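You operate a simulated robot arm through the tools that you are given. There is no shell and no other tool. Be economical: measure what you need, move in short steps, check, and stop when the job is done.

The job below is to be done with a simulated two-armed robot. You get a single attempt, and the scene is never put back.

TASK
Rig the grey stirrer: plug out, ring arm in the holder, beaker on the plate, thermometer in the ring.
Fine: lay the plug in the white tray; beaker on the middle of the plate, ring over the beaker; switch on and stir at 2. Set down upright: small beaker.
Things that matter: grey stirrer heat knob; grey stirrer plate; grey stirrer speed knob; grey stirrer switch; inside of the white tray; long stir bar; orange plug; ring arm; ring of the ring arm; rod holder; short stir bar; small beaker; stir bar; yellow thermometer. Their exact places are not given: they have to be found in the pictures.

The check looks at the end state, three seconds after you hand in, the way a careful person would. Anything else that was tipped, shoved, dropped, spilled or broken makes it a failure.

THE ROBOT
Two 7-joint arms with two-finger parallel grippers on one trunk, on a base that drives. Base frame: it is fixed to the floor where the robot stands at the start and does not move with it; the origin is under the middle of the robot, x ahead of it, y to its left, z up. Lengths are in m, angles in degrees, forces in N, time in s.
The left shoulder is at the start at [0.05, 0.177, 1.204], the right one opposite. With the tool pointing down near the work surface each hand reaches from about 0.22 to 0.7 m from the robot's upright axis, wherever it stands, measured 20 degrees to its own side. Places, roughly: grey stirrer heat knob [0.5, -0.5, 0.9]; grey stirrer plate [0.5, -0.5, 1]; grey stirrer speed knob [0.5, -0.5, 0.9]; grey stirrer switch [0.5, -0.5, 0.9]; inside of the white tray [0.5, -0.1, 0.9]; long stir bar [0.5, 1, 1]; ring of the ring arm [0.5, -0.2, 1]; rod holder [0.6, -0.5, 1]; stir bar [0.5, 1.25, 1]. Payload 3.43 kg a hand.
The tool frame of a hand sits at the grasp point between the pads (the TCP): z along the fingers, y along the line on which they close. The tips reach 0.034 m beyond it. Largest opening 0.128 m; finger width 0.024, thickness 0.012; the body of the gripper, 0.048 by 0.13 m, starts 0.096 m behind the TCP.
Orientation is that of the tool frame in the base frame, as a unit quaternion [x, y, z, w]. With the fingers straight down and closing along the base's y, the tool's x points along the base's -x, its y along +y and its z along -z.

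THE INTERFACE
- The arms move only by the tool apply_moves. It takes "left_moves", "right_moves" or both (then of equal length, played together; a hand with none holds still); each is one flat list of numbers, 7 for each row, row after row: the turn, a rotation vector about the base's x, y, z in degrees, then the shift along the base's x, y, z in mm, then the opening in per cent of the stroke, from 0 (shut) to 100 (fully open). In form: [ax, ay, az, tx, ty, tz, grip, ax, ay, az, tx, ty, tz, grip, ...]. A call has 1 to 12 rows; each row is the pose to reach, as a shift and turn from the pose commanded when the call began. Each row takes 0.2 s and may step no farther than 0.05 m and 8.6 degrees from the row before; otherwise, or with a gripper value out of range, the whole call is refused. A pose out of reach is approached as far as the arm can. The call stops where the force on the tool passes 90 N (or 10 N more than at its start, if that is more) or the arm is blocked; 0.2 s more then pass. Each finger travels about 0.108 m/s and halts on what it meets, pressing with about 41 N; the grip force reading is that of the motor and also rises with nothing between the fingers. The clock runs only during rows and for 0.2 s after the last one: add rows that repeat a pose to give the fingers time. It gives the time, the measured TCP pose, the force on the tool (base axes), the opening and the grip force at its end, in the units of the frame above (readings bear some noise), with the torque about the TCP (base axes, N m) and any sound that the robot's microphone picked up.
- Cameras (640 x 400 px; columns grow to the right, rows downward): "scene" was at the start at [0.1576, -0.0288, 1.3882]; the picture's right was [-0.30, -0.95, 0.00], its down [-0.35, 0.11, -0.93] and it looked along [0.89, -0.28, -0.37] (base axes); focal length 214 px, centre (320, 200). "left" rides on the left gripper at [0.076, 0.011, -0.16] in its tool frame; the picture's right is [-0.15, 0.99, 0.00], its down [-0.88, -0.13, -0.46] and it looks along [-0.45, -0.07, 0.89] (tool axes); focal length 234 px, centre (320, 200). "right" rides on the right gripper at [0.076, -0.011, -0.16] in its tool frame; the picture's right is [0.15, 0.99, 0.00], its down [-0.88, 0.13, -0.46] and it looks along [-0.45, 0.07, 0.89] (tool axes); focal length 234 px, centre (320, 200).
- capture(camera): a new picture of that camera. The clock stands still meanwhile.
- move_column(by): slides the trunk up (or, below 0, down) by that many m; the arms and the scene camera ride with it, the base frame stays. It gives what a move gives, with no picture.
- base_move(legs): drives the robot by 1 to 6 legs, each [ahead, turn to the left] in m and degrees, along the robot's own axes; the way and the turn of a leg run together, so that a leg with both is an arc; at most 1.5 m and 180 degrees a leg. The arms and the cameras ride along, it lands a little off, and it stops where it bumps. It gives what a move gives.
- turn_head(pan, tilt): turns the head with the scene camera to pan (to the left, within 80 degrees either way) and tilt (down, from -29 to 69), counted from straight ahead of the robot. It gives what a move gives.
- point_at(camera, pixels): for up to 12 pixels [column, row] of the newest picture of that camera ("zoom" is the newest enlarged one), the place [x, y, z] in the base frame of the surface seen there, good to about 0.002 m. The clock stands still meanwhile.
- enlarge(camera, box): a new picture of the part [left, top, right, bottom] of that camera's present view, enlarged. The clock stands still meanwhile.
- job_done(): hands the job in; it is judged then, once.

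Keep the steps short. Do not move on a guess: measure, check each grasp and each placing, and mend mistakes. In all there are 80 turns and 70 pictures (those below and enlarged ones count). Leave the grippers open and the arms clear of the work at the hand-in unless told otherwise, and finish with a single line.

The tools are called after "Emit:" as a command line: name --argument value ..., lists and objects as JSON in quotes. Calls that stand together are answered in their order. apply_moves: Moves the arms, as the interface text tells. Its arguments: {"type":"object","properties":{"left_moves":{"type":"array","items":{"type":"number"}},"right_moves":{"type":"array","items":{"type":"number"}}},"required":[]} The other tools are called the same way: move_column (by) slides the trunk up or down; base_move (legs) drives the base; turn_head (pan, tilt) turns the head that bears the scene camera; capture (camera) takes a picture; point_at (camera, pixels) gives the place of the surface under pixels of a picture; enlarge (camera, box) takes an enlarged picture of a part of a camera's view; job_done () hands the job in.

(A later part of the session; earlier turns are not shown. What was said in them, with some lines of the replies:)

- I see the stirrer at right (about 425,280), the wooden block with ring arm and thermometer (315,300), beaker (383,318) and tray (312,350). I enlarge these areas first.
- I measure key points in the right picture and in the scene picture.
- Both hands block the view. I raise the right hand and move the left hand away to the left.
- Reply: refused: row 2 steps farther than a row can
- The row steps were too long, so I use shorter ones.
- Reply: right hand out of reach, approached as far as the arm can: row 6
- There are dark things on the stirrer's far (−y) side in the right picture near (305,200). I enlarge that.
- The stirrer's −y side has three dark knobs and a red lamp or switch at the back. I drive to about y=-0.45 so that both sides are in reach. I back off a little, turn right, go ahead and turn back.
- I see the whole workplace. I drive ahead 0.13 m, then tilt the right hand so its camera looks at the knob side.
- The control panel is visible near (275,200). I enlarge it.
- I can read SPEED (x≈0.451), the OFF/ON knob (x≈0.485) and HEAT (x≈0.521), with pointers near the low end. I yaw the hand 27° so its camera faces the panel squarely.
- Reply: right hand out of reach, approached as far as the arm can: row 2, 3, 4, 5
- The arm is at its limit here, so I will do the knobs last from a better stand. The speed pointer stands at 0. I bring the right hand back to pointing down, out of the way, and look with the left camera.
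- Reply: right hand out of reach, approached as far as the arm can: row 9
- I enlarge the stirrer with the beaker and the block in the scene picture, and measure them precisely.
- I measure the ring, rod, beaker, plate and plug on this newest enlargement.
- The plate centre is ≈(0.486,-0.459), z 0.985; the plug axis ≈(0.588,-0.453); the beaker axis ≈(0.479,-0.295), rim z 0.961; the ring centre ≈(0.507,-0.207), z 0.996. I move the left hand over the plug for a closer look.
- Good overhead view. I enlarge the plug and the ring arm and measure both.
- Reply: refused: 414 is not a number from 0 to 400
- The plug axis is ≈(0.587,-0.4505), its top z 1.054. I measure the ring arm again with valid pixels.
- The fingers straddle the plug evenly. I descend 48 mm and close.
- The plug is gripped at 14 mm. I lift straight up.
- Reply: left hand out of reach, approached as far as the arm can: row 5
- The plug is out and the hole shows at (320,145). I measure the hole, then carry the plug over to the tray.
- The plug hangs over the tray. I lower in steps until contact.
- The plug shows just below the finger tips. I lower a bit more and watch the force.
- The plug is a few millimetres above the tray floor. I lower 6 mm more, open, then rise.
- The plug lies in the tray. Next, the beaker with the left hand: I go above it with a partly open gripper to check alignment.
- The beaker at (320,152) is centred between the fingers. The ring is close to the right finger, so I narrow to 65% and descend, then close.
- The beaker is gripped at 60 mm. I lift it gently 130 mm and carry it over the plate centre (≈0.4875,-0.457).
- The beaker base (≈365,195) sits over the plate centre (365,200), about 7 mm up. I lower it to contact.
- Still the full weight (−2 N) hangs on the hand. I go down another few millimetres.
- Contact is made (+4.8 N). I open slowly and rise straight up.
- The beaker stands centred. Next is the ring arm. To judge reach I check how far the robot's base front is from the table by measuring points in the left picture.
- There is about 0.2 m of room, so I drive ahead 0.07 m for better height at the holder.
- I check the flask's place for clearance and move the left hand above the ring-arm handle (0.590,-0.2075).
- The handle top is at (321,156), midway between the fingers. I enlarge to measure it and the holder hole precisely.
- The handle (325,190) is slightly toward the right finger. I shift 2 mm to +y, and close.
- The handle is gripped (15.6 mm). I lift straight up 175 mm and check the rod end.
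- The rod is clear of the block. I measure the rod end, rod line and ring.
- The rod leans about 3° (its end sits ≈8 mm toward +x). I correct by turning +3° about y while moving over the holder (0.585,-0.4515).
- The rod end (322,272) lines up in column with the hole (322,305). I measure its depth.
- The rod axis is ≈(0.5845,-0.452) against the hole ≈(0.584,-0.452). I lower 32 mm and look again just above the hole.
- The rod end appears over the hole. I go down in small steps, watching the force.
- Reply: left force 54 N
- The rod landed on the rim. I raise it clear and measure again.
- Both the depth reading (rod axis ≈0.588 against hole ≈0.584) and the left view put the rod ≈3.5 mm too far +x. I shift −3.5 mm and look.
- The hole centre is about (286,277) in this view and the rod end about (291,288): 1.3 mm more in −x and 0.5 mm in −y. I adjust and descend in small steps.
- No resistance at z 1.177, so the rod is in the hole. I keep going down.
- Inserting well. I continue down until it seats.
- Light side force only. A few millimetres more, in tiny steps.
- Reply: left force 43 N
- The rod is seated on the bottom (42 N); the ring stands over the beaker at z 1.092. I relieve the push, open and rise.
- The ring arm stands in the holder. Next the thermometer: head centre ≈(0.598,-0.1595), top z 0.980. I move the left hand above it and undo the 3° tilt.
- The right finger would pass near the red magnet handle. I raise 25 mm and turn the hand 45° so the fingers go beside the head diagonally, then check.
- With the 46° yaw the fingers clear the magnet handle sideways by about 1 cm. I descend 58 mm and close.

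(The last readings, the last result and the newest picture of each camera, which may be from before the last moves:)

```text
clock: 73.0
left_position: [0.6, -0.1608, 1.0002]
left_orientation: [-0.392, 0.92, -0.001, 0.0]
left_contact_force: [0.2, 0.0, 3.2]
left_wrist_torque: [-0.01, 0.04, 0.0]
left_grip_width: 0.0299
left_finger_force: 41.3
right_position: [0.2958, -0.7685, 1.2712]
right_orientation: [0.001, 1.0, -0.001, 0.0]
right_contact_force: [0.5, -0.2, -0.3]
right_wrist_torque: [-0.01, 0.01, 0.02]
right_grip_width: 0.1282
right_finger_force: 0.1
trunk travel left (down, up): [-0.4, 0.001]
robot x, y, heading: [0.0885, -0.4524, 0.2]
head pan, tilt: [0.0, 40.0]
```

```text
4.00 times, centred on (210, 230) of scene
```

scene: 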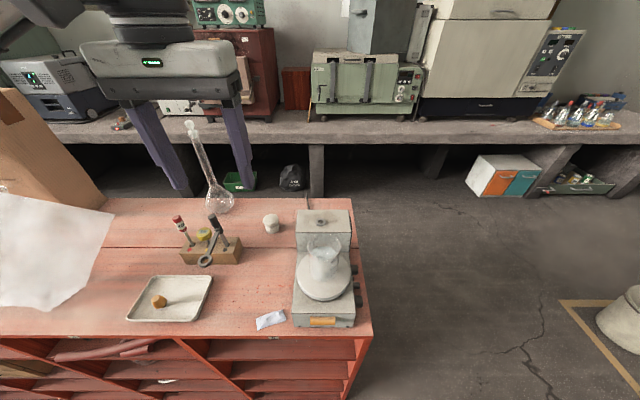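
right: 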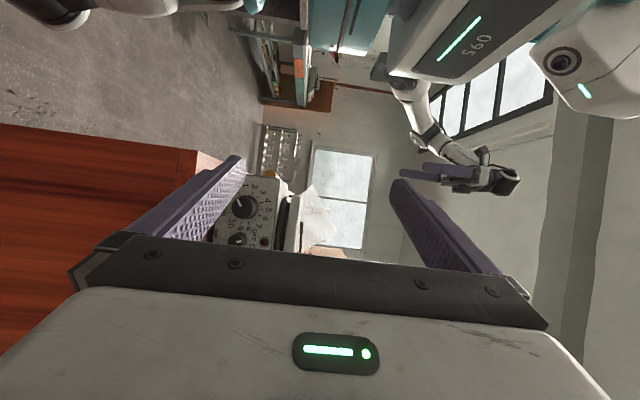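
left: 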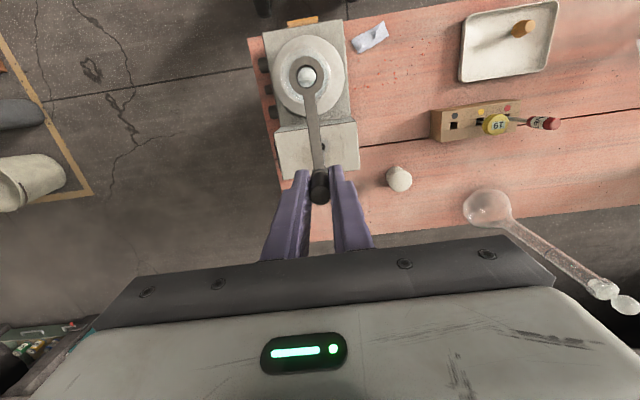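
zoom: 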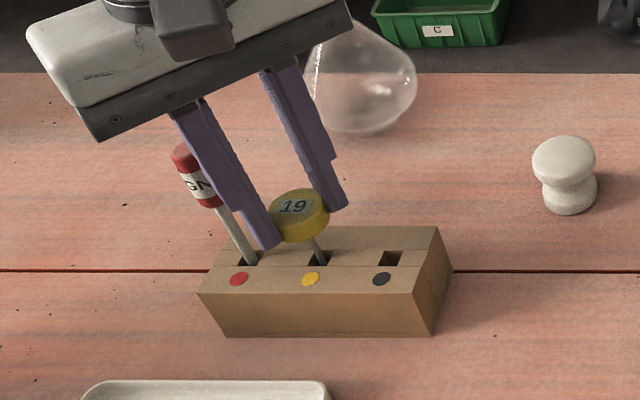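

The head is held (30 mm). I lift straight up, then check the stem.

Emit:
apply_moves --left_moves '[0, 0, 0, 0, 0, 12, 5, 0, 0, 0, 0, 0, 40, 5, 0, 0, 0, 0, 0, 75, 5, 0, 0, 0, 0, 0, 110, 5, 0, 0, 0, 0, 0, 145, 5, 0, 0, 0, 0, 0, 180, 5, 0, 0, 0, 0, 0, 215, 5, 0, 0, 0, -15, -5, 235, 5, 0, 0, 0, -30, -10, 240, 5, 0, 0, 0, -30, -10, 240, 5]'

Emit:
enlarge --camera "scene" --box '[130, 90, 290, 230]'

```text
clock: 75.2
left_position: [0.5699, -0.1715, 1.2403]
left_orientation: [-0.393, 0.92, -0.001, 0.001]
left_contact_force: [0.9, -0.2, 0.1]
left_wrist_torque: [0.01, -0.01, -0.01]
left_grip_width: 0.0299
left_finger_force: 40.9
right_position: [0.2948, -0.7682, 1.2713]
right_orientation: [0.001, 1.0, -0.001, 0.001]
right_contact_force: [0.2, 0.5, 0.6]
right_wrist_torque: [-0.02, 0.02, -0.02]
right_grip_width: 0.1279
right_finger_force: 0.1
trunk travel left (down, up): [-0.4, 0.001]
robot x, y, heading: [0.0893, -0.4517, -0.2]
head pan, tilt: [0.0, 40.0]
```

```text
2.86 times, centred on (210, 160) of scene
```

zoom: 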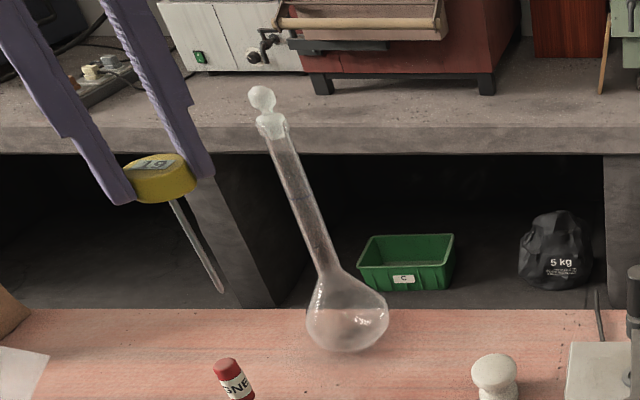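

Stem free. I measure its top and tip for tilt and length.

Emit:
point_at --camera "zoom" --pixels '[[176, 210], [188, 230], [202, 255], [215, 280], [220, 289], [160, 180], [150, 165]]'

```text
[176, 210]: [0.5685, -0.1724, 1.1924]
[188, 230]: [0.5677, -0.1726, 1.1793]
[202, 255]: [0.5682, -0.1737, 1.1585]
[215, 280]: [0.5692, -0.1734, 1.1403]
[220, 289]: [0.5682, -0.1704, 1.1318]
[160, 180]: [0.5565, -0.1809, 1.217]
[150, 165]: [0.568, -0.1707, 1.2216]
```

The stem is vertical at ≈(0.5705,-0.172), tip z ≈1.129. I now measure the ring precisely.

Emit:
enlarge --camera "scene" --box '[300, 210, 345, 255]'

```text
8.89 times, centred on (322, 232) of scene
```

zoom: 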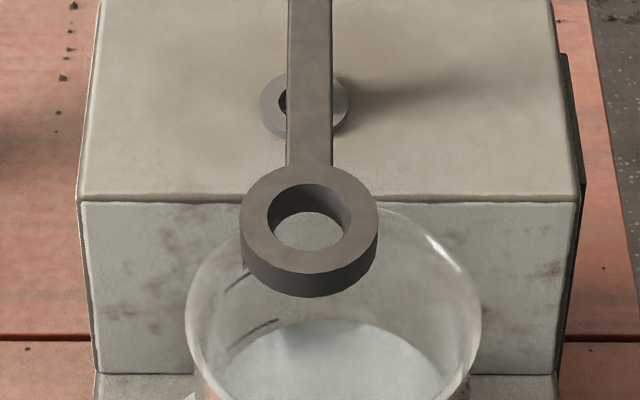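

Emit:
point_at --camera "zoom" --pixels '[[253, 216], [365, 216], [309, 174], [309, 262], [270, 187], [348, 249], [348, 187], [270, 250]]'

```text
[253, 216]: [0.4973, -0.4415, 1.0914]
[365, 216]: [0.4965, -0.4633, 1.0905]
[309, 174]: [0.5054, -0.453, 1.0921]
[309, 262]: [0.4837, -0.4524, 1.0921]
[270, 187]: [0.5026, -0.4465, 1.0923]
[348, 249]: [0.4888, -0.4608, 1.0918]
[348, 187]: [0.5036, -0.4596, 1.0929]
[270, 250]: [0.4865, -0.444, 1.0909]
```

The ring centre is (0.4955,-0.4526), inner width ≈16 mm. I carry the thermometer there at height, moving in x first to stay off the handle.

Emit:
apply_moves --left_moves '[0, 0, 0, -30, -35, 0, 5, 0, 0, 0, -60, -72, 0, 5, 0, 0, 0, -74.5, -115, 0, 5, 0, 0, 0, -74.5, -160, 0, 5, 0, 0, 0, -74.5, -205, 0, 5, 0, 0, 0, -74.5, -248, 0, 5, 0, 0, 0, -74.5, -272, 0, 5, 0, 0, 0, -74.5, -281, 0, 5, 0, 0, 0, -74.5, -281, -15, 5, 0, 0, 0, -74.5, -281, -25, 5, 0, 0, 0, -74.5, -281, -25, 5]'

Emit:
enlarge --camera "scene" --box '[270, 150, 370, 270]'

Emit:
point_at --camera "zoom" --pixels '[[318, 240], [318, 225], [318, 250], [322, 255]]'

```text
clock: 77.6
left_position: [0.4956, -0.4536, 1.2136]
left_orientation: [-0.392, 0.92, -0.001, 0.0]
left_contact_force: [-0.3, 0.1, 0.0]
left_wrist_torque: [0.0, 0.01, 0.01]
left_grip_width: 0.0314
left_finger_force: 40.7
right_position: [0.296, -0.7672, 1.2703]
right_orientation: [0.001, 1.0, 0.0, 0.001]
right_contact_force: [-0.1, -0.7, -0.1]
right_wrist_torque: [0.03, -0.01, 0.0]
right_grip_width: 0.1282
right_finger_force: 0.0
trunk travel left (down, up): [-0.4, 0.001]
robot x, y, heading: [0.0907, -0.4525, 0.1]
head pan, tilt: [0.0, 40.0]
```

```text
3.33 times, centred on (320, 210) of scene
```

zoom: 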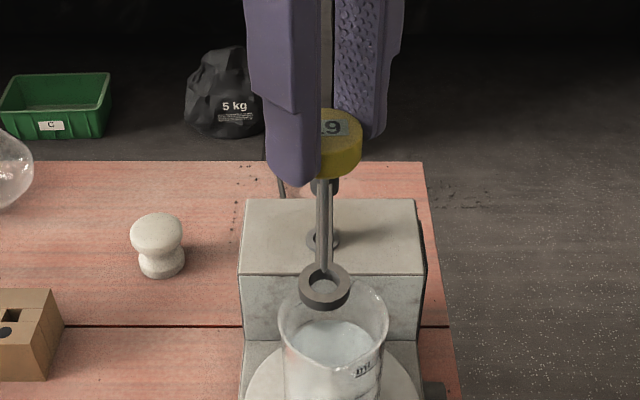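

```text
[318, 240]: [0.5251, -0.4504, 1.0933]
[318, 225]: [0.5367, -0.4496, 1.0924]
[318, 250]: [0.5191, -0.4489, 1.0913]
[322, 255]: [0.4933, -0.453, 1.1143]
```

The stem stands right over the ring opening. I lower it through in steps.

Emit:
apply_moves --left_moves '[0, 0, 0, 0, 0, -10, 5, 0, 0, 0, 0, 0, -20, 5, 0, 0, 0, 0, 0, -32, 5, 0, 0, 0, 0, 0, -45, 5, 0, 0, 0, 0, 0, -58, 5, 0, 0, 0, 0, 0, -68, 5, 0, 0, 0, 0, 0, -75, 5, 0, 0, 0, 0, 0, -75, 5]'

Emit:
enlarge --camera "scene" --box '[280, 180, 360, 280]'

```text
clock: 79.4
left_position: [0.4956, -0.4517, 1.1386]
left_orientation: [-0.392, 0.92, -0.001, 0.001]
left_contact_force: [-0.4, 0.1, 0.1]
left_wrist_torque: [0.0, 0.01, 0.0]
left_grip_width: 0.0315
left_finger_force: 40.7
right_position: [0.2949, -0.7677, 1.2709]
right_orientation: [0.001, 1.0, -0.001, 0.001]
right_contact_force: [-0.6, -0.3, 0.8]
right_wrist_torque: [0.0, -0.02, 0.01]
right_grip_width: 0.1278
right_finger_force: 0.2
trunk travel left (down, up): [-0.4, 0.001]
robot x, y, heading: [0.0829, -0.4552, 0.2]
head pan, tilt: [0.0, 40.0]
```

```text
4.00 times, centred on (320, 230) of scene
```

zoom: 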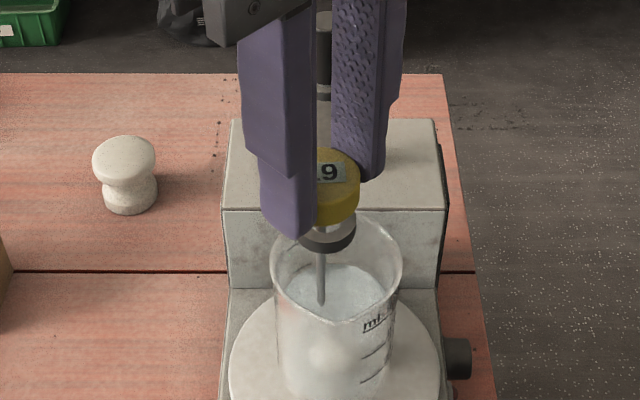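

The stem is through. I lower the last millimetres until the head rests.

Emit:
apply_moves --left_moves '[0, 0, 0, 0, 0, -3, 5, 0, 0, 0, 0, 0, -5, 5, 0, 0, 0, 0, 0, -7, 5]'

```text
clock: 80.2
left_position: [0.4947, -0.4517, 1.132]
left_orientation: [-0.392, 0.92, 0.0, 0.0]
left_contact_force: [-0.3, 0.7, 0.2]
left_wrist_torque: [0.0, -0.01, -0.02]
left_grip_width: 0.0315
left_finger_force: 40.8
right_position: [0.2956, -0.7672, 1.2711]
right_orientation: [0.001, 1.0, -0.001, 0.001]
right_contact_force: [0.3, 0.0, -0.2]
right_wrist_torque: [0.01, 0.01, -0.02]
right_grip_width: 0.1279
right_finger_force: 0.1
trunk travel left (down, up): [-0.4, 0.001]
robot x, y, heading: [0.0882, -0.4552, 0.2]
head pan, tilt: [0.0, 40.0]
```

Emit:
apply_moves --left_moves '[0, 0, 0, 0, 0, -1.5, 5, 0, 0, 0, 0, 0, -3, 5]'

```text
clock: 80.8
left_position: [0.495, -0.4516, 1.1293]
left_orientation: [-0.392, 0.92, -0.001, 0.001]
left_contact_force: [0.2, 0.3, 0.3]
left_wrist_torque: [0.0, 0.0, 0.03]
left_grip_width: 0.0314
left_finger_force: 41.2
right_position: [0.2944, -0.7675, 1.27]
right_orientation: [0.001, 1.0, -0.001, 0.001]
right_contact_force: [0.4, -1.2, -0.1]
right_wrist_torque: [0.0, 0.02, 0.0]
right_grip_width: 0.128
right_finger_force: 0.1
trunk travel left (down, up): [-0.4, 0.001]
robot x, y, heading: [0.087, -0.4506, 0.1]
head pan, tilt: [0.0, 40.0]
```

Finger tips are now ≈3 mm above the ring, the head just over it. I go 1.5 mm lower, open gently and rise.

Emit:
apply_moves --left_moves '[0, 0, 0, 0, 0, -1.5, 5, 0, 0, 0, 0, 0, -1.5, 27, 0, 0, 0, 0, 0, -1.5, 35, 0, 0, 0, 0, 0, -1.5, 45, 0, 0, 0, 0, 0, -1.5, 50, 0, 0, 0, 0, 0, 15, 50, 0, 0, 0, 0, 0, 45, 50, 0, 0, 0, 0, 0, 85, 50, 0, 0, 0, -30, 20, 110, 50, 0, 0, 0, -60, 50, 125, 50, 0, 0, 0, -80, 90, 130, 50, 0, 0, 0, -100, 130, 130, 50]'

Emit:
enlarge --camera "scene" --box '[270, 170, 370, 290]'

```text
clock: 83.4
left_position: [0.3946, -0.3215, 1.2628]
left_orientation: [-0.393, 0.92, -0.001, 0.001]
left_contact_force: [0.5, -0.3, -0.2]
left_wrist_torque: [-0.03, 0.0, -0.02]
left_grip_width: 0.064
left_finger_force: 0.1
right_position: [0.2962, -0.7663, 1.2708]
right_orientation: [0.001, 1.0, -0.001, 0.001]
right_contact_force: [-0.4, 0.2, -0.1]
right_wrist_torque: [-0.03, 0.02, 0.01]
right_grip_width: 0.128
right_finger_force: 0.0
trunk travel left (down, up): [-0.4, 0.001]
robot x, y, heading: [0.0932, -0.449, 0.2]
head pan, tilt: [0.0, 40.0]
```

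```text
3.33 times, centred on (320, 230) of scene
```

zoom: 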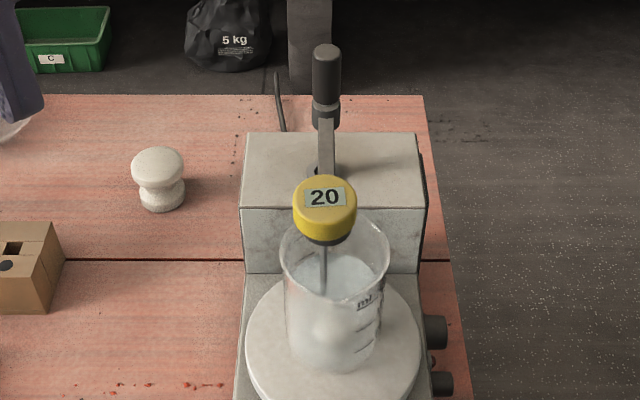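

The thermometer hangs in the ring over the beaker, reading 20. Now the controls: I back off, drive round the table's right end and face the panel (robot at about (0.27,-1.12), facing +y).

Emit:
base_move --legs '[[-0.27, 0], [0, -90], [0.67, 0], [0, 90], [0.45, 0], [0, 90]]'

Emit:
turn_head --pan -18 --tilt 42

Emit:
capture --camera "scene"

```text
clock: 102.4
left_position: [0.1443, -0.809, 1.2632]
left_orientation: [0.942, -0.336, 0.001, -0.001]
left_contact_force: [0.9, 0.0, 0.1]
left_wrist_torque: [-0.02, -0.02, 0.01]
left_grip_width: 0.064
left_finger_force: 0.1
right_position: [0.5951, -0.8728, 1.2707]
right_orientation: [0.735, -0.678, -0.001, -0.002]
right_contact_force: [-1.2, -0.2, -0.8]
right_wrist_torque: [-0.03, -0.01, 0.02]
right_grip_width: 0.1279
right_finger_force: 0.0
trunk travel left (down, up): [-0.4, 0.001]
robot x, y, heading: [0.2968, -1.1069, 94.5]
head pan, tilt: [0.0, 40.0]
```

```text
clock: 103.2
left_position: [0.1446, -0.8081, 1.2617]
left_orientation: [0.942, -0.336, 0.001, 0.0]
left_contact_force: [-0.3, 0.9, -0.5]
left_wrist_torque: [0.0, 0.0, 0.01]
left_grip_width: 0.0639
left_finger_force: 0.0
right_position: [0.5934, -0.8735, 1.2714]
right_orientation: [0.734, -0.679, 0.0, -0.001]
right_contact_force: [0.4, 0.2, 0.0]
right_wrist_torque: [-0.01, -0.01, 0.02]
right_grip_width: 0.1279
right_finger_force: 0.0
trunk travel left (down, up): [-0.4, 0.001]
robot x, y, heading: [0.2947, -1.1016, 94.9]
head pan, tilt: [-18.0, 42.0]
```

```text
7 pictures are left
```

scene: 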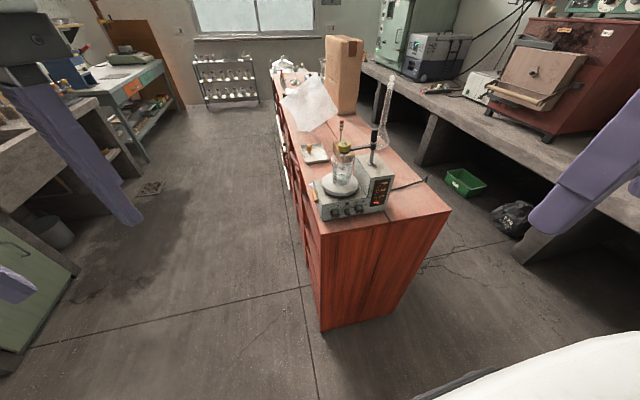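

The panel shows at (345,208). I enlarge it.

Emit:
enlarge --camera "scene" --box '[312, 185, 392, 225]'

```text
8.00 times, centred on (352, 205) of scene
```

zoom: 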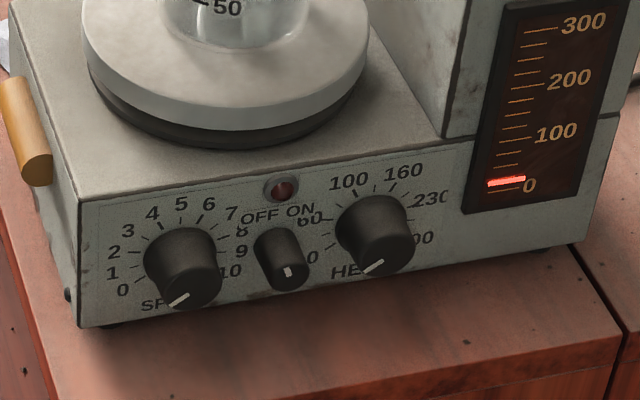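

The dial reads 0–10 with about 25° per division, so 0→2 is ≈50° clockwise. The speed pointer is at 0, the switch has OFF/ON above it, and the lamp is dark. I turn the right hand to point forward (+y), closing vertically, staying clear of the table.

Emit:
apply_moves --right_moves '[4.8, 4.8, -4.8, -8, 12, -16, 100, 9.6, 9.6, -9.6, -16, 24, -32, 100, 14.4, 14.4, -14.4, -24, 36, -48, 100, 19.2, 19.2, -19.2, -32, 48, -64, 100, 24, 24, -24, -40, 60, -80, 100, 28.8, 28.8, -28.8, -48, 72, -96, 100, 33.6, 33.6, -33.6, -56, 84, -112, 100, 38.4, 38.4, -38.4, -64, 96, -128, 100, 43.2, 43.2, -43.2, -72, 108, -144, 100, 48, 48, -48, -80, 120, -160, 100, 52.8, 52.8, -52.8, -88, 126, -176, 100, 57.6, 57.6, -57.6, -96, 130, -190, 100]'

```text
clock: 106.0
left_position: [0.1441, -0.8084, 1.262]
left_orientation: [0.942, -0.336, 0.0, 0.0]
left_contact_force: [-0.3, 0.9, 0.0]
left_wrist_torque: [-0.06, -0.02, -0.01]
left_grip_width: 0.0641
left_finger_force: 0.1
right_position: [0.518, -0.6895, 0.9868]
right_orientation: [-0.26, 0.741, 0.616, 0.055]
right_contact_force: [0.2, 0.0, 0.0]
right_wrist_torque: [0.03, 0.0, 0.03]
right_grip_width: 0.1281
right_finger_force: 0.0
right hand out of reach, approached as far as the arm can: row 5, 6, 7, 8, 9, 10, 11, 12
trunk travel left (down, up): [-0.4, 0.001]
robot x, y, heading: [0.2942, -1.1008, 94.4]
head pan, tilt: [-18.0, 42.0]
stopped in row 12 (right hand): the arm was blocked; the commanded pose is now the measured one
```

The cramped wrist blocked the last part. I back the robot 0.12 m for a more stretched arm, then finish pointing the fingers along +y.

Emit:
base_move --legs '[[-0.12, -4.5]]'

Emit:
apply_moves --right_moves '[4.5, 0, -3, -10, 15, -5, 100, 9, 0, -6, -20, 30, -10, 100, 13.6, 0, -9.5, -30, 45, -20, 100, 13.6, 0, -9.5, -30, 45, -20, 100]'

```text
clock: 107.2
left_position: [0.1716, -0.9215, 1.263]
left_orientation: [0.928, -0.372, 0.001, -0.001]
left_contact_force: [0.2, -0.9, -0.2]
left_wrist_torque: [0.04, -0.05, -0.01]
left_grip_width: 0.0636
left_finger_force: 0.1
right_position: [0.5548, -0.8315, 0.9874]
right_orientation: [-0.232, 0.75, 0.614, 0.079]
right_contact_force: [-0.4, -0.9, 0.5]
right_wrist_torque: [-0.04, -0.01, 0.01]
right_grip_width: 0.1281
right_finger_force: 0.1
trunk travel left (down, up): [-0.4, 0.001]
robot x, y, heading: [0.3038, -1.2278, 89.9]
head pan, tilt: [-18.0, 42.0]
```

```text
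clock: 108.2
left_position: [0.1728, -0.9207, 1.263]
left_orientation: [0.928, -0.372, 0.0, -0.001]
left_contact_force: [-0.7, -0.1, -0.6]
left_wrist_torque: [-0.03, 0.02, 0.02]
left_grip_width: 0.064
left_finger_force: 0.0
right_position: [0.5259, -0.7914, 0.9581]
right_orientation: [-0.184, 0.691, 0.681, 0.159]
right_contact_force: [0.3, -0.2, -0.1]
right_wrist_torque: [0.03, 0.02, -0.02]
right_grip_width: 0.1282
right_finger_force: 0.1
trunk travel left (down, up): [-0.4, 0.001]
robot x, y, heading: [0.2984, -1.227, 90.3]
head pan, tilt: [-18.0, 42.0]
```

The fingers now point along +y with a −28° pre-roll. I move in front of the speed knob at a safe distance and test that a +50° roll is reachable there.

Emit:
apply_moves --right_moves '[0.7, 0, -0.9, -25, 40, -11, 80, 1.3, 0, -1.7, -50, 80, -22, 60, 1.3, 0, -1.7, -75, 120, -33, 45, 1.3, 0, -1.7, -75, 140, -33, 45, 1.3, 8.3, -1.7, -75, 140, -33, 45, 1.3, 16.6, -1.7, -75, 140, -33, 45, 1.3, 25, -1.7, -75, 140, -33, 45, 1.3, 33.3, -1.7, -75, 140, -33, 45, 1.3, 41.6, -1.7, -75, 140, -33, 45, 1.3, 50, -1.7, -75, 140, -33, 45, 1.3, 53, -1.7, -75, 140, -33, 45]'

```text
clock: 108.8
left_position: [0.1733, -0.9212, 1.2624]
left_orientation: [0.928, -0.372, 0.001, -0.001]
left_contact_force: [-1.0, 0.3, 0.8]
left_wrist_torque: [0.0, 0.04, -0.01]
left_grip_width: 0.064
left_finger_force: 0.1
right_position: [0.5084, -0.7363, 0.9339]
right_orientation: [-0.229, 0.672, 0.676, 0.198]
right_contact_force: [0.4, -1.2, 0.1]
right_wrist_torque: [-0.02, 0.01, 0.01]
right_grip_width: 0.0766
right_finger_force: 0.0
trunk travel left (down, up): [-0.4, 0.001]
robot x, y, heading: [0.2969, -1.2273, 90.4]
head pan, tilt: [-18.0, 42.0]
stopped in row 2 (right hand): the arm was blocked; the commanded pose is now the measured one
```

The wrist is near a limit in this roll direction. The grip is symmetric, so I test the other way: roll backwards in the air at the present place.

Emit:
apply_moves --right_moves '[0, -8.4, 0, -4, -5, 0, 50, 0, -16.8, 0, -8, -5, 0, 50, 0, -25.2, 0, -12, -5, 0, 50, 0, -33.6, 0, -16, -5, 0, 50, 0, -42, 0, -20, -5, 0, 50, 0, -50.4, 0, -24, -5, 0, 50, 0, -58.8, 0, -28, -5, 0, 50, 0, -67.2, 0, -32, -5, 0, 50, 0, -75.6, 0, -36, -5, 0, 50, 0, -84, 0, -40, -5, 0, 50, 0, -92.4, 0, -44, -5, 0, 50, 0, -100.8, 0, -48, -5, 0, 50]'

```text
clock: 111.3
left_position: [0.1719, -0.9204, 1.2623]
left_orientation: [0.928, -0.372, 0.001, -0.001]
left_contact_force: [1.3, -0.8, 0.2]
left_wrist_torque: [0.03, -0.01, -0.02]
left_grip_width: 0.0641
left_finger_force: 0.0
right_position: [0.6446, -0.7107, 1.1313]
right_orientation: [0.704, -0.286, -0.287, -0.584]
right_contact_force: [0.6, -0.7, 1.3]
right_wrist_torque: [-0.01, 0.04, 0.03]
right_grip_width: 0.0638
right_finger_force: 0.0
right hand out of reach, approached as far as the arm can: row 4, 5, 6, 7, 8, 9, 10, 11, 12
trunk travel left (down, up): [-0.4, 0.001]
robot x, y, heading: [0.3022, -1.2274, 90.3]
head pan, tilt: [-18.0, 42.0]
```

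The low forward-pointing pose strains the arm. I lower the trunk 0.22 m so the shoulder is nearer to the knob height; the hands ride down in free space.

Emit:
move_column --by -0.22

Emit:
apply_moves --right_moves '[0, 0, 0, -10, -5, 0, 50, 0, 0, 0, -30, -10, 0, 50]'

```text
clock: 113.7
left_position: [0.1723, -0.9199, 1.0422]
left_orientation: [0.928, -0.372, 0.001, -0.002]
left_contact_force: [0.0, -0.3, 0.3]
left_wrist_torque: [-0.01, 0.0, 0.01]
left_grip_width: 0.064
left_finger_force: 0.1
right_position: [0.6455, -0.7124, 0.9132]
right_orientation: [0.702, -0.287, -0.289, -0.584]
right_contact_force: [1.0, -1.3, -0.2]
right_wrist_torque: [0.01, 0.01, -0.02]
right_grip_width: 0.0639
right_finger_force: 0.1
trunk travel left (down, up): [-0.18, 0.221]
robot x, y, heading: [0.3026, -1.2297, 90.3]
head pan, tilt: [-18.0, 42.0]
```

```text
clock: 114.3
left_position: [0.1723, -0.9194, 1.0426]
left_orientation: [0.928, -0.372, -0.001, -0.001]
left_contact_force: [-0.4, 0.3, 0.0]
left_wrist_torque: [-0.01, 0.02, 0.0]
left_grip_width: 0.0638
left_finger_force: 0.0
right_position: [0.6186, -0.7211, 0.924]
right_orientation: [0.705, -0.286, -0.291, -0.58]
right_contact_force: [-0.2, 0.1, -0.1]
right_wrist_torque: [0.03, -0.02, -0.01]
right_grip_width: 0.064
right_finger_force: 0.1
right hand out of reach, approached as far as the arm can: row 2
trunk travel left (down, up): [-0.18, 0.221]
robot x, y, heading: [0.2969, -1.2249, 90.4]
head pan, tilt: [-18.0, 42.0]
```

This stand does not suit the arm. My first stand did: robot facing +x, right hand pointing left. I fold the hand back to its down pose, raise the trunk 0.12 m, drive round (staying well clear of the table) to about (0.06,-0.35) heading 10°, and look at the readings.

Emit:
apply_moves --right_moves '[-7.14, 2.44, -3.43, 18, -15, 6, 50, -14.3, 4.9, -6.9, 36, -30, 12, 50, -21.4, 7.3, -10.3, 54, -45, 18, 50, -28.5, 9.7, -13.7, 72, -60, 24, 50, -35.7, 12.2, -17.1, 90, -75, 30, 50, -42.8, 14.6, -20.6, 108, -90, 36, 50, -50, 17, -24, 126, -105, 42, 50, -57.1, 19.5, -27.4, 144, -120, 48, 50, -64.2, 21.9, -30.8, 162, -135, 54, 50, -71.4, 24.4, -34.3, 180, -150, 60, 50, -78.5, 26.8, -37.7, 200, -165, 64, 50, -78.5, 26.8, -37.7, 205, -168, 64, 50]'

Emit:
move_column --by 0.12

Emit:
base_move --legs '[[0, 90], [0.6, 0], [0, -90], [0.83, 0], [0, -80], [0.37, 0]]'

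```text
clock: 116.9
left_position: [0.173, -0.9209, 1.043]
left_orientation: [0.928, -0.373, 0.0, 0.0]
left_contact_force: [0.3, -0.4, 0.4]
left_wrist_torque: [0.0, 0.0, 0.02]
left_grip_width: 0.0641
left_finger_force: 0.0
right_position: [0.8246, -0.8906, 0.9892]
right_orientation: [-0.705, 0.709, 0.0, 0.002]
right_contact_force: [0.2, 0.1, 1.2]
right_wrist_torque: [0.0, -0.04, 0.02]
right_grip_width: 0.0638
right_finger_force: 0.1
trunk travel left (down, up): [-0.18, 0.221]
robot x, y, heading: [0.3, -1.2285, 90.5]
head pan, tilt: [-18.0, 42.0]
```

```text
clock: 118.4
left_position: [0.1732, -0.92, 1.1633]
left_orientation: [0.928, -0.373, 0.0, -0.001]
left_contact_force: [0.1, 0.4, -0.9]
left_wrist_torque: [0.0, -0.01, -0.02]
left_grip_width: 0.0638
left_finger_force: 0.0
right_position: [0.824, -0.8888, 1.1092]
right_orientation: [-0.705, 0.709, 0.0, 0.002]
right_contact_force: [0.1, -0.1, -0.1]
right_wrist_torque: [0.01, 0.02, 0.01]
right_grip_width: 0.064
right_finger_force: 0.1
trunk travel left (down, up): [-0.3, 0.101]
robot x, y, heading: [0.2973, -1.2253, 90.1]
head pan, tilt: [-18.0, 42.0]
```

```text
clock: 138.9
left_position: [0.3085, -0.1556, 1.1621]
left_orientation: [-0.48, 0.878, -0.001, 0.001]
left_contact_force: [0.4, 0.4, 0.0]
left_wrist_torque: [0.01, 0.05, 0.01]
left_grip_width: 0.0636
left_finger_force: 0.0
right_position: [0.4642, -0.7903, 1.108]
right_orientation: [-0.094, 0.996, -0.001, 0.002]
right_contact_force: [-0.4, -0.8, -0.1]
right_wrist_torque: [-0.01, 0.02, 0.05]
right_grip_width: 0.0638
right_finger_force: 0.0
trunk travel left (down, up): [-0.3, 0.101]
robot x, y, heading: [0.0346, -0.3448, 11.3]
head pan, tilt: [-18.0, 42.0]
```

The robot stands well at (0.035,-0.345), heading 11°. I pitch the right hand to point along +y in front of the speed knob, then test rolling −25° to +25° in the air.

Emit:
apply_moves --right_moves '[8.15, 0.77, -0.77, -1, 16, -5, 45, 16.3, 1.55, -1.55, -2, 32, -15, 40, 24.5, 2.3, -2.3, -3, 50, -25, 36, 32.6, 3.1, -3.1, -4, 66, -40, 32, 40.8, 3.9, -3.9, -5, 85, -55, 32, 48.9, 4.6, -4.6, -6, 105, -70, 32, 57.1, 5.4, -5.4, -7, 122, -85, 32, 65.2, 6.2, -6.2, -8, 138, -105, 32, 73.4, 7, -7, -9, 154, -125, 32, 81.5, 7.7, -7.7, -10, 162, -145, 32, 89.7, 8.5, -8.5, -11, 168, -165, 32, 89.7, 8.5, -8.5, -12, 170, -183, 32]'

Emit:
apply_moves --right_moves '[0, -8.4, 0, 0, 0, 0, 32, 0, -16.8, 0, 0, 0, 0, 32, 0, -25, 0, 0, 0, 0, 32, 0, -16.8, 0, 0, 0, 0, 32, 0, -8.4, 0, 0, 0, 0, 32, 0, 0, 0, 0, 0, 0, 32, 0, 8.4, 0, 0, 0, 0, 32, 0, 16.8, 0, 0, 0, 0, 32, 0, 25, 0, 0, 0, 0, 32, 0, 25, 0, 0, 0, 0, 32]'

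Emit:
capture --camera "right"

```text
clock: 141.5
left_position: [0.3084, -0.1572, 1.161]
left_orientation: [-0.48, 0.877, -0.001, 0.001]
left_contact_force: [0.7, 0.8, -0.1]
left_wrist_torque: [0.02, 0.02, 0.04]
left_grip_width: 0.0638
left_finger_force: 0.0
right_position: [0.4509, -0.6212, 0.925]
right_orientation: [0.001, 0.707, 0.708, 0.001]
right_contact_force: [0.1, 0.4, -0.5]
right_wrist_torque: [-0.02, 0.01, 0.04]
right_grip_width: 0.0411
right_finger_force: 0.1
trunk travel left (down, up): [-0.3, 0.101]
robot x, y, heading: [0.0364, -0.3395, 11.2]
head pan, tilt: [-18.0, 42.0]
```

```text
clock: 143.7
left_position: [0.3085, -0.1566, 1.1638]
left_orientation: [-0.48, 0.877, -0.001, 0.0]
left_contact_force: [0.7, -0.3, -0.4]
left_wrist_torque: [0.0, 0.01, -0.01]
left_grip_width: 0.0641
left_finger_force: 0.0
right_position: [0.4505, -0.6205, 0.9252]
right_orientation: [0.156, 0.691, 0.689, -0.153]
right_contact_force: [0.1, -0.5, -1.3]
right_wrist_torque: [0.03, -0.01, -0.01]
right_grip_width: 0.041
right_finger_force: 0.0
right hand out of reach, approached as far as the arm can: row 2, 3, 4
trunk travel left (down, up): [-0.3, 0.101]
robot x, y, heading: [0.0293, -0.3425, 11.5]
head pan, tilt: [-18.0, 42.0]
```

```text
5 pictures are left
```

right: 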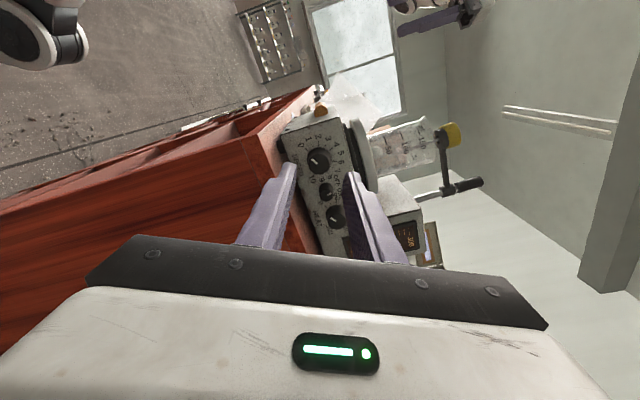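

Roll 0° to +25° is fine here (negative rolls are not). I will turn the speed knob in two 25° bites. First an enlarged look at the dial and switch pointers.

Emit:
enlarge --camera "right" --box '[280, 110, 360, 230]'

Emit:
point_at --camera "right" --pixels '[[318, 160], [328, 191], [337, 216], [311, 160], [325, 160], [318, 153], [318, 168]]'

```text
3.33 times, centred on (320, 170) of right
```

zoom: 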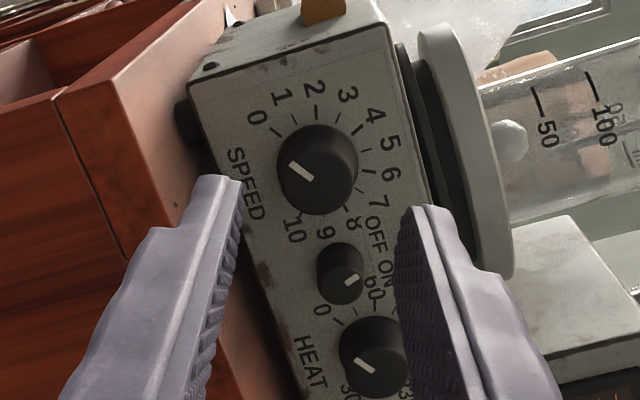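

```text
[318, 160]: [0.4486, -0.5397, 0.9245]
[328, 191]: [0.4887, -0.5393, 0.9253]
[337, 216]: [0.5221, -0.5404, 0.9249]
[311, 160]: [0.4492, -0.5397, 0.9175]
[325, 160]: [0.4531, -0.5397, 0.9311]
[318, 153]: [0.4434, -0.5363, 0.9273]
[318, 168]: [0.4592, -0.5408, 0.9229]
```

The pointers: speed at 0, heat at 0, switch pointing up-left to OFF. I return to roll 0, move in on the speed knob, close, and turn 25.5° clockwise.

Emit:
apply_moves --right_moves '[0, -8.4, 0, 0, 0, 0, 32, 0, -16.8, 0, 0, 0, 0, 32, 0, -25, 0, 0, 0, 0, 32, 0, -25, 0, 0, 25, 0, 32, 0, -25, 0, 0, 45, 0, 32, 0, -25, 0, 0, 59, 0, 32, 0, -25, 0, 0, 59, 0, 24, 0, -25, 0, 0, 59, 0, 18, 0, -25, 0, 0, 59, 0, 14, 0, -25, 0, 0, 59, 0, 14]'

Emit:
apply_moves --right_moves '[0, 6.4, 0, 0, 0, 0, 14, 0, 12.8, 0, 0, 0, 0, 14, 0, 19.2, 0, 0, 0, 0, 14, 0, 25.5, 0, 0, 0, 0, 14, 0, 25.5, 0, 0, 0, 0, 14]'

```text
clock: 145.9
left_position: [0.3087, -0.158, 1.1622]
left_orientation: [-0.48, 0.877, 0.0, 0.0]
left_contact_force: [0.6, -0.5, -0.6]
left_wrist_torque: [0.03, 0.01, 0.01]
left_grip_width: 0.0641
left_finger_force: 0.1
right_position: [0.4535, -0.5612, 0.925]
right_orientation: [0.002, 0.709, 0.705, -0.001]
right_contact_force: [-3.4, 1.5, -17.7]
right_wrist_torque: [-0.41, 0.09, 0.0]
right_grip_width: 0.0279
right_finger_force: 8.3
trunk travel left (down, up): [-0.3, 0.101]
robot x, y, heading: [0.0329, -0.3432, 11.1]
head pan, tilt: [-18.0, 42.0]
```

```text
clock: 147.1
left_position: [0.3082, -0.1568, 1.1619]
left_orientation: [-0.479, 0.878, -0.001, 0.001]
left_contact_force: [1.1, 0.5, 0.1]
left_wrist_torque: [-0.01, 0.05, 0.01]
left_grip_width: 0.0642
left_finger_force: 0.1
right_position: [0.4512, -0.5612, 0.9257]
right_orientation: [0.158, 0.69, 0.689, -0.156]
right_contact_force: [-7.9, 5.3, -10.8]
right_wrist_torque: [-0.16, 0.07, 0.15]
right_grip_width: 0.0257
right_finger_force: 6.9
trunk travel left (down, up): [-0.3, 0.101]
robot x, y, heading: [0.03, -0.3414, 11.3]
head pan, tilt: [-18.0, 42.0]
```

The knob turned with the fingers. I take the second bite: open, roll back, close firmly, turn 25.5° again, open, back off and look.

Emit:
apply_moves --right_moves '[0, 0, 0, 0, 0, 0, 25, 0, 0, 0, 0, 0, 0, 32, 0, -8.5, 0, 0, 0, 0, 32, 0, -17, 0, 0, 0, 0, 32, 0, -25.5, 0, 0, 0, 0, 32, 0, -25.5, 0, 0, 0, 0, 24, 0, -25.5, 0, 0, 0, 0, 18, 0, -25.5, 0, 0, 0, 0, 14, 0, -25.5, 0, 0, 0, 0, 14]'

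Emit:
apply_moves --right_moves '[0, 6.4, 0, 0, 0, 0, 14, 0, 12.8, 0, 0, 0, 0, 14, 0, 19.2, 0, 0, 0, 0, 14, 0, 25.5, 0, 0, 0, 0, 14, 0, 25.5, 0, 0, 0, 0, 14, 0, 25.5, 0, 0, 0, 0, 26, 0, 25.5, 0, 0, 0, 0, 32, 0, 25.5, 0, 0, -20, 0, 32, 0, 25.5, 0, 0, -45, 0, 32, 0, 25.5, 0, 0, -59, 0, 32]'

Emit:
enlarge --camera "right" --box '[280, 110, 360, 230]'

```text
clock: 149.1
left_position: [0.3098, -0.158, 1.1631]
left_orientation: [-0.48, 0.877, 0.0, 0.0]
left_contact_force: [-0.6, 1.2, -0.4]
left_wrist_torque: [0.02, -0.03, -0.04]
left_grip_width: 0.0642
left_finger_force: 0.0
right_position: [0.4524, -0.5619, 0.9236]
right_orientation: [0.003, 0.709, 0.705, -0.001]
right_contact_force: [-4.2, 3.5, -17.9]
right_wrist_torque: [-0.09, 0.04, -0.6]
right_grip_width: 0.0244
right_finger_force: 44.9
trunk travel left (down, up): [-0.3, 0.101]
robot x, y, heading: [0.0344, -0.3463, 10.8]
head pan, tilt: [-18.0, 42.0]
```

```text
clock: 151.3
left_position: [0.3081, -0.1575, 1.1623]
left_orientation: [-0.479, 0.878, -0.001, 0.0]
left_contact_force: [0.6, -0.3, 0.0]
left_wrist_torque: [-0.01, 0.01, 0.0]
left_grip_width: 0.0638
left_finger_force: 0.1
right_position: [0.4518, -0.6208, 0.9257]
right_orientation: [0.157, 0.691, 0.688, -0.155]
right_contact_force: [0.3, -0.5, 0.2]
right_wrist_torque: [0.05, -0.02, 0.01]
right_grip_width: 0.0412
right_finger_force: 0.1
trunk travel left (down, up): [-0.3, 0.101]
robot x, y, heading: [0.0308, -0.3432, 11.3]
head pan, tilt: [-18.0, 42.0]
```

```text
3.33 times, centred on (320, 170) of right
```

zoom: 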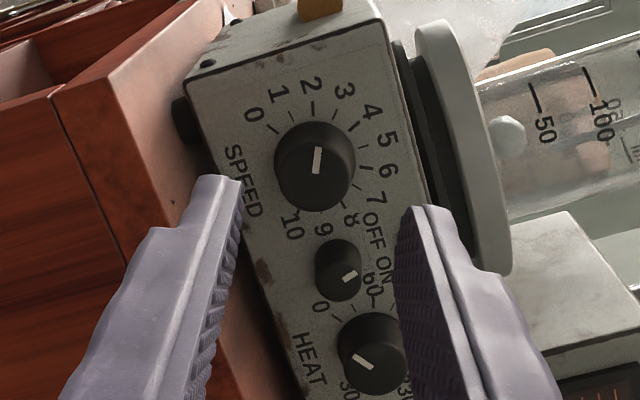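

The speed pointer now stands slightly past 2 (≈2.3), so I will trim it. First I take a tight look at it, then turn the switch (x≈0.487) with two 30° bites and look again.

Emit:
enlarge --camera "right" --box '[296, 130, 340, 180]'

Emit:
apply_moves --right_moves '[0, -8.5, 0, 18, 0, 0, 28, 0, -17, 0, 35.5, 0, 0, 25, 0, -25.5, 0, 35.5, 0, -0.5, 25, 0, -25.5, 0, 35.5, 25, -0.5, 25, 0, -25.5, 0, 35.5, 45, -0.5, 25, 0, -25.5, 0, 35.5, 59, -0.5, 25, 0, -25.5, 0, 35.5, 59, -0.5, 18, 0, -25.5, 0, 35.5, 59, -0.5, 11, 0, -25.5, 0, 35.5, 59, -0.5, 7, 0, -25.5, 0, 35.5, 59, -0.5, 7]'

Emit:
apply_moves --right_moves '[0, 7.5, 0, 0, 0, 0, 7, 0, 15, 0, 0, 0, 0, 7, 0, 22.5, 0, 0, 0, 0, 7, 0, 30, 0, 0, 0, 0, 7, 0, 30, 0, 0, 0, 0, 7]'

```text
8.00 times, centred on (318, 155) of right
```

zoom: 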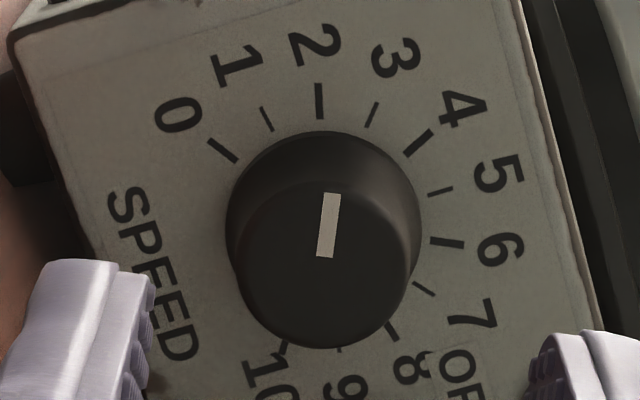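

```text
clock: 153.5
left_position: [0.3094, -0.1592, 1.1624]
left_orientation: [-0.479, 0.878, 0.001, -0.001]
left_contact_force: [-0.4, -0.5, 1.3]
left_wrist_torque: [0.01, -0.01, 0.0]
left_grip_width: 0.0641
left_finger_force: 0.0
right_position: [0.4881, -0.5609, 0.9224]
right_orientation: [0.003, 0.71, 0.704, -0.001]
right_contact_force: [-4.7, -0.9, -21.9]
right_wrist_torque: [-0.52, 0.2, 0.12]
right_grip_width: 0.0217
right_finger_force: 10.7
trunk travel left (down, up): [-0.3, 0.101]
robot x, y, heading: [0.0309, -0.3401, 11.4]
head pan, tilt: [-18.0, 42.0]
```

```text
clock: 154.7
left_position: [0.3089, -0.1564, 1.1614]
left_orientation: [-0.479, 0.878, -0.001, 0.0]
left_contact_force: [-0.1, -0.4, 0.0]
left_wrist_torque: [-0.02, 0.0, 0.01]
left_grip_width: 0.0639
left_finger_force: 0.1
right_position: [0.4874, -0.5615, 0.925]
right_orientation: [0.185, 0.685, 0.68, -0.184]
right_contact_force: [-5.8, 3.4, -14.6]
right_wrist_torque: [-0.28, 0.09, 0.22]
right_grip_width: 0.0181
right_finger_force: 7.7
trunk travel left (down, up): [-0.3, 0.101]
robot x, y, heading: [0.0328, -0.3402, 11.2]
head pan, tilt: [-18.0, 42.0]
```

The speed pointer is 6° past the "2" tick (≈2.25). I do the switch's second bite, back off and look.

Emit:
apply_moves --right_moves '[0, 0, 0, 0, 0, 0, 18, 0, 0, 0, 0, 0, 0, 25, 0, -7.5, 0, 0, 0, 0, 25, 0, -15, 0, 0, 0, 0, 25, 0, -22.5, 0, 0, 0, 0, 25, 0, -30, 0, 0, 0, -1, 25, 0, -30, 0, 0, 0, -1, 18, 0, -30, 0, 0, 0, -1, 11, 0, -30, 0, 0, 0, -1, 7, 0, -30, 0, 0, 0, -1, 7]'

Emit:
apply_moves --right_moves '[0, 7.5, 0, 0, 0, 0, 7, 0, 15, 0, 0, 0, 0, 7, 0, 22.5, 0, 0, 0, 0, 7, 0, 30, 0, 0, 0, 0, 7, 0, 30, 0, 0, 0, 0, 7, 0, 30, 0, 0, 0, 0, 18, 0, 30, 0, 0, 0, 0, 25, 0, 30, 0, 0, -20, 0, 25, 0, 30, 0, 0, -45, 0, 28, 0, 30, 0, 0, -59, 0, 32, 0, 26, 0, -20, -59, 0, 32, 0, 22, 0, -36, -59, 0, 32]'

Emit:
enlarge --camera "right" --box '[285, 120, 365, 220]'

```text
clock: 156.9
left_position: [0.3097, -0.1584, 1.1625]
left_orientation: [-0.479, 0.878, 0.0, 0.0]
left_contact_force: [-0.3, 0.3, -0.2]
left_wrist_torque: [0.01, 0.0, 0.01]
left_grip_width: 0.0638
left_finger_force: 0.1
right_position: [0.4882, -0.5615, 0.9224]
right_orientation: [0.003, 0.708, 0.706, 0.0]
right_contact_force: [-0.3, 2.0, -18.2]
right_wrist_torque: [-0.43, 0.13, 0.3]
right_grip_width: 0.0191
right_finger_force: 8.8
trunk travel left (down, up): [-0.3, 0.101]
robot x, y, heading: [0.0307, -0.3416, 11.2]
head pan, tilt: [-18.0, 42.0]
```

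```text
clock: 159.5
left_position: [0.3086, -0.1574, 1.1621]
left_orientation: [-0.48, 0.878, -0.001, 0.0]
left_contact_force: [0.2, -0.1, 0.4]
left_wrist_torque: [0.04, 0.04, 0.01]
left_grip_width: 0.064
left_finger_force: 0.0
right_position: [0.4522, -0.6217, 0.925]
right_orientation: [0.136, 0.695, 0.693, -0.134]
right_contact_force: [0.1, 0.4, 0.0]
right_wrist_torque: [0.0, 0.0, -0.01]
right_grip_width: 0.0408
right_finger_force: 0.1
trunk travel left (down, up): [-0.3, 0.101]
robot x, y, heading: [0.0311, -0.3444, 11.3]
head pan, tilt: [-18.0, 42.0]
```

```text
4.00 times, centred on (325, 170) of right
```

zoom: 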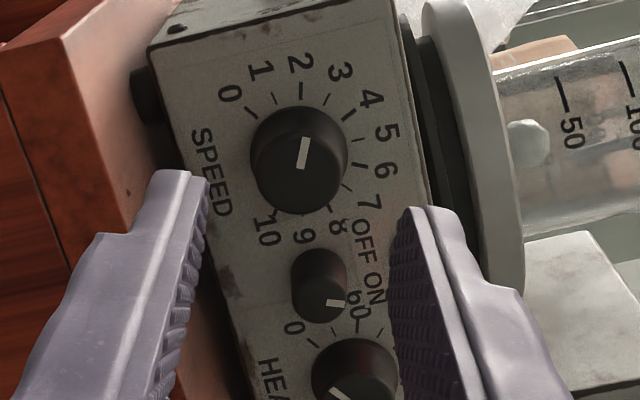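

The switch now points right of vertical, at ON. The speed stands ≈2.3, so I trim it by −8°, back off, open wide and look at everything.

Emit:
apply_moves --right_moves '[0, -6, 0, -1, 0, 0, 32, 0, -12, 0, -1.5, 25, 0, 32, 0, -12, 0, -1.5, 45, 0, 32, 0, -12, 0, -1.5, 60, -0.5, 32, 0, -12, 0, -1.5, 60, -0.5, 24, 0, -12, 0, -1.5, 60, -0.5, 18, 0, -12, 0, -1.5, 60, -0.5, 14, 0, -12, 0, -1.5, 60, -0.5, 14]'

Emit:
apply_moves --right_moves '[0, -4, 0, 0, 0, 0, 14, 0, -8, 0, 0, 0, 0, 14, 0, -8, 0, 0, 0, 0, 14, 0, -8, 0, 0, 0, 0, 26, 0, -8, 0, 0, 0, 0, 32, 0, -8, 0, 0, -20, 0, 32, 0, -2, 0, 0, -50, 0, 60, 0, 5, 0, 0, -75, 0, 100, 0, 10, 0, 0, -75, 0, 100, 0, 10, 0, 0, -75, 0, 100]'

Emit:
enlarge --camera "right" --box '[280, 120, 380, 220]'

```text
clock: 161.3
left_position: [0.3082, -0.1558, 1.1617]
left_orientation: [-0.48, 0.877, -0.001, -0.001]
left_contact_force: [0.7, -0.4, -0.3]
left_wrist_torque: [-0.02, 0.01, 0.02]
left_grip_width: 0.0639
left_finger_force: 0.1
right_position: [0.4501, -0.5602, 0.9236]
right_orientation: [0.063, 0.704, 0.704, -0.06]
right_contact_force: [1.5, 1.9, 4.7]
right_wrist_torque: [0.6, -0.01, -0.21]
right_grip_width: 0.0246
right_finger_force: 45.1
trunk travel left (down, up): [-0.3, 0.101]
robot x, y, heading: [0.0331, -0.3401, 11.1]
head pan, tilt: [-18.0, 42.0]
```

```text
clock: 163.5
left_position: [0.3079, -0.1579, 1.1626]
left_orientation: [-0.48, 0.878, -0.001, 0.0]
left_contact_force: [0.3, -0.7, -0.1]
left_wrist_torque: [0.04, 0.01, 0.01]
left_grip_width: 0.0641
left_finger_force: 0.0
right_position: [0.4484, -0.6378, 0.9238]
right_orientation: [0.125, 0.697, 0.695, -0.123]
right_contact_force: [-0.6, 0.4, -0.1]
right_wrist_torque: [0.0, -0.01, 0.01]
right_grip_width: 0.1278
right_finger_force: 0.0
trunk travel left (down, up): [-0.3, 0.101]
robot x, y, heading: [0.026, -0.3397, 11.0]
head pan, tilt: [-18.0, 42.0]
```

```text
4.00 times, centred on (330, 170) of right
5 turns are left
```

zoom: 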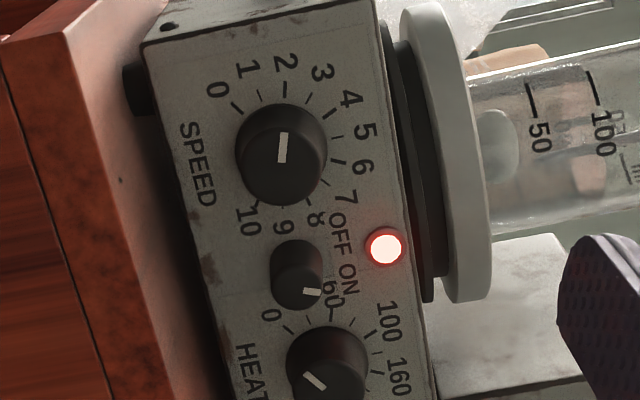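

The red lamp is lit, the speed pointer sits on 2, and heat is still at 0. I retract the right hand away from the bench, open both grippers, and hand in.

Emit:
apply_moves --right_moves '[0, 0, 0, 0, -40, 0, 100, 0, 0, 0, 0, -80, 0, 100, 0, 0, 0, -10, -110, 10, 100, 0, 0, 0, -20, -130, 20, 100]' --left_moves '[0, 0, 0, 0, 0, 0, 70, 0, 0, 0, -10, 0, 10, 100, 0, 0, 0, -20, 0, 20, 100, 0, 0, 0, -30, 0, 30, 100]'

Emit:
job_done

```text
clock: 164.5
left_position: [0.2778, -0.1575, 1.1924]
left_orientation: [-0.479, 0.878, 0.0, 0.0]
left_contact_force: [-0.4, 0.0, 0.0]
left_wrist_torque: [0.01, -0.02, -0.03]
left_grip_width: 0.1279
left_finger_force: 0.0
right_position: [0.4271, -0.7627, 0.9472]
right_orientation: [0.125, 0.697, 0.696, -0.121]
right_contact_force: [-0.4, -0.4, 0.4]
right_wrist_torque: [-0.01, 0.02, -0.01]
right_grip_width: 0.1282
right_finger_force: 0.0
trunk travel left (down, up): [-0.3, 0.101]
robot x, y, heading: [0.0317, -0.339, 11.3]
head pan, tilt: [-18.0, 42.0]
```

```text
The job is handed in.
```

The grey stirrer is rigged and handed in: plug in the white tray, ring arm in the holder, beaker mid-plate under the ring, thermometer in the ring, switch on (lamp lit), speed at about 2, heat at 0.
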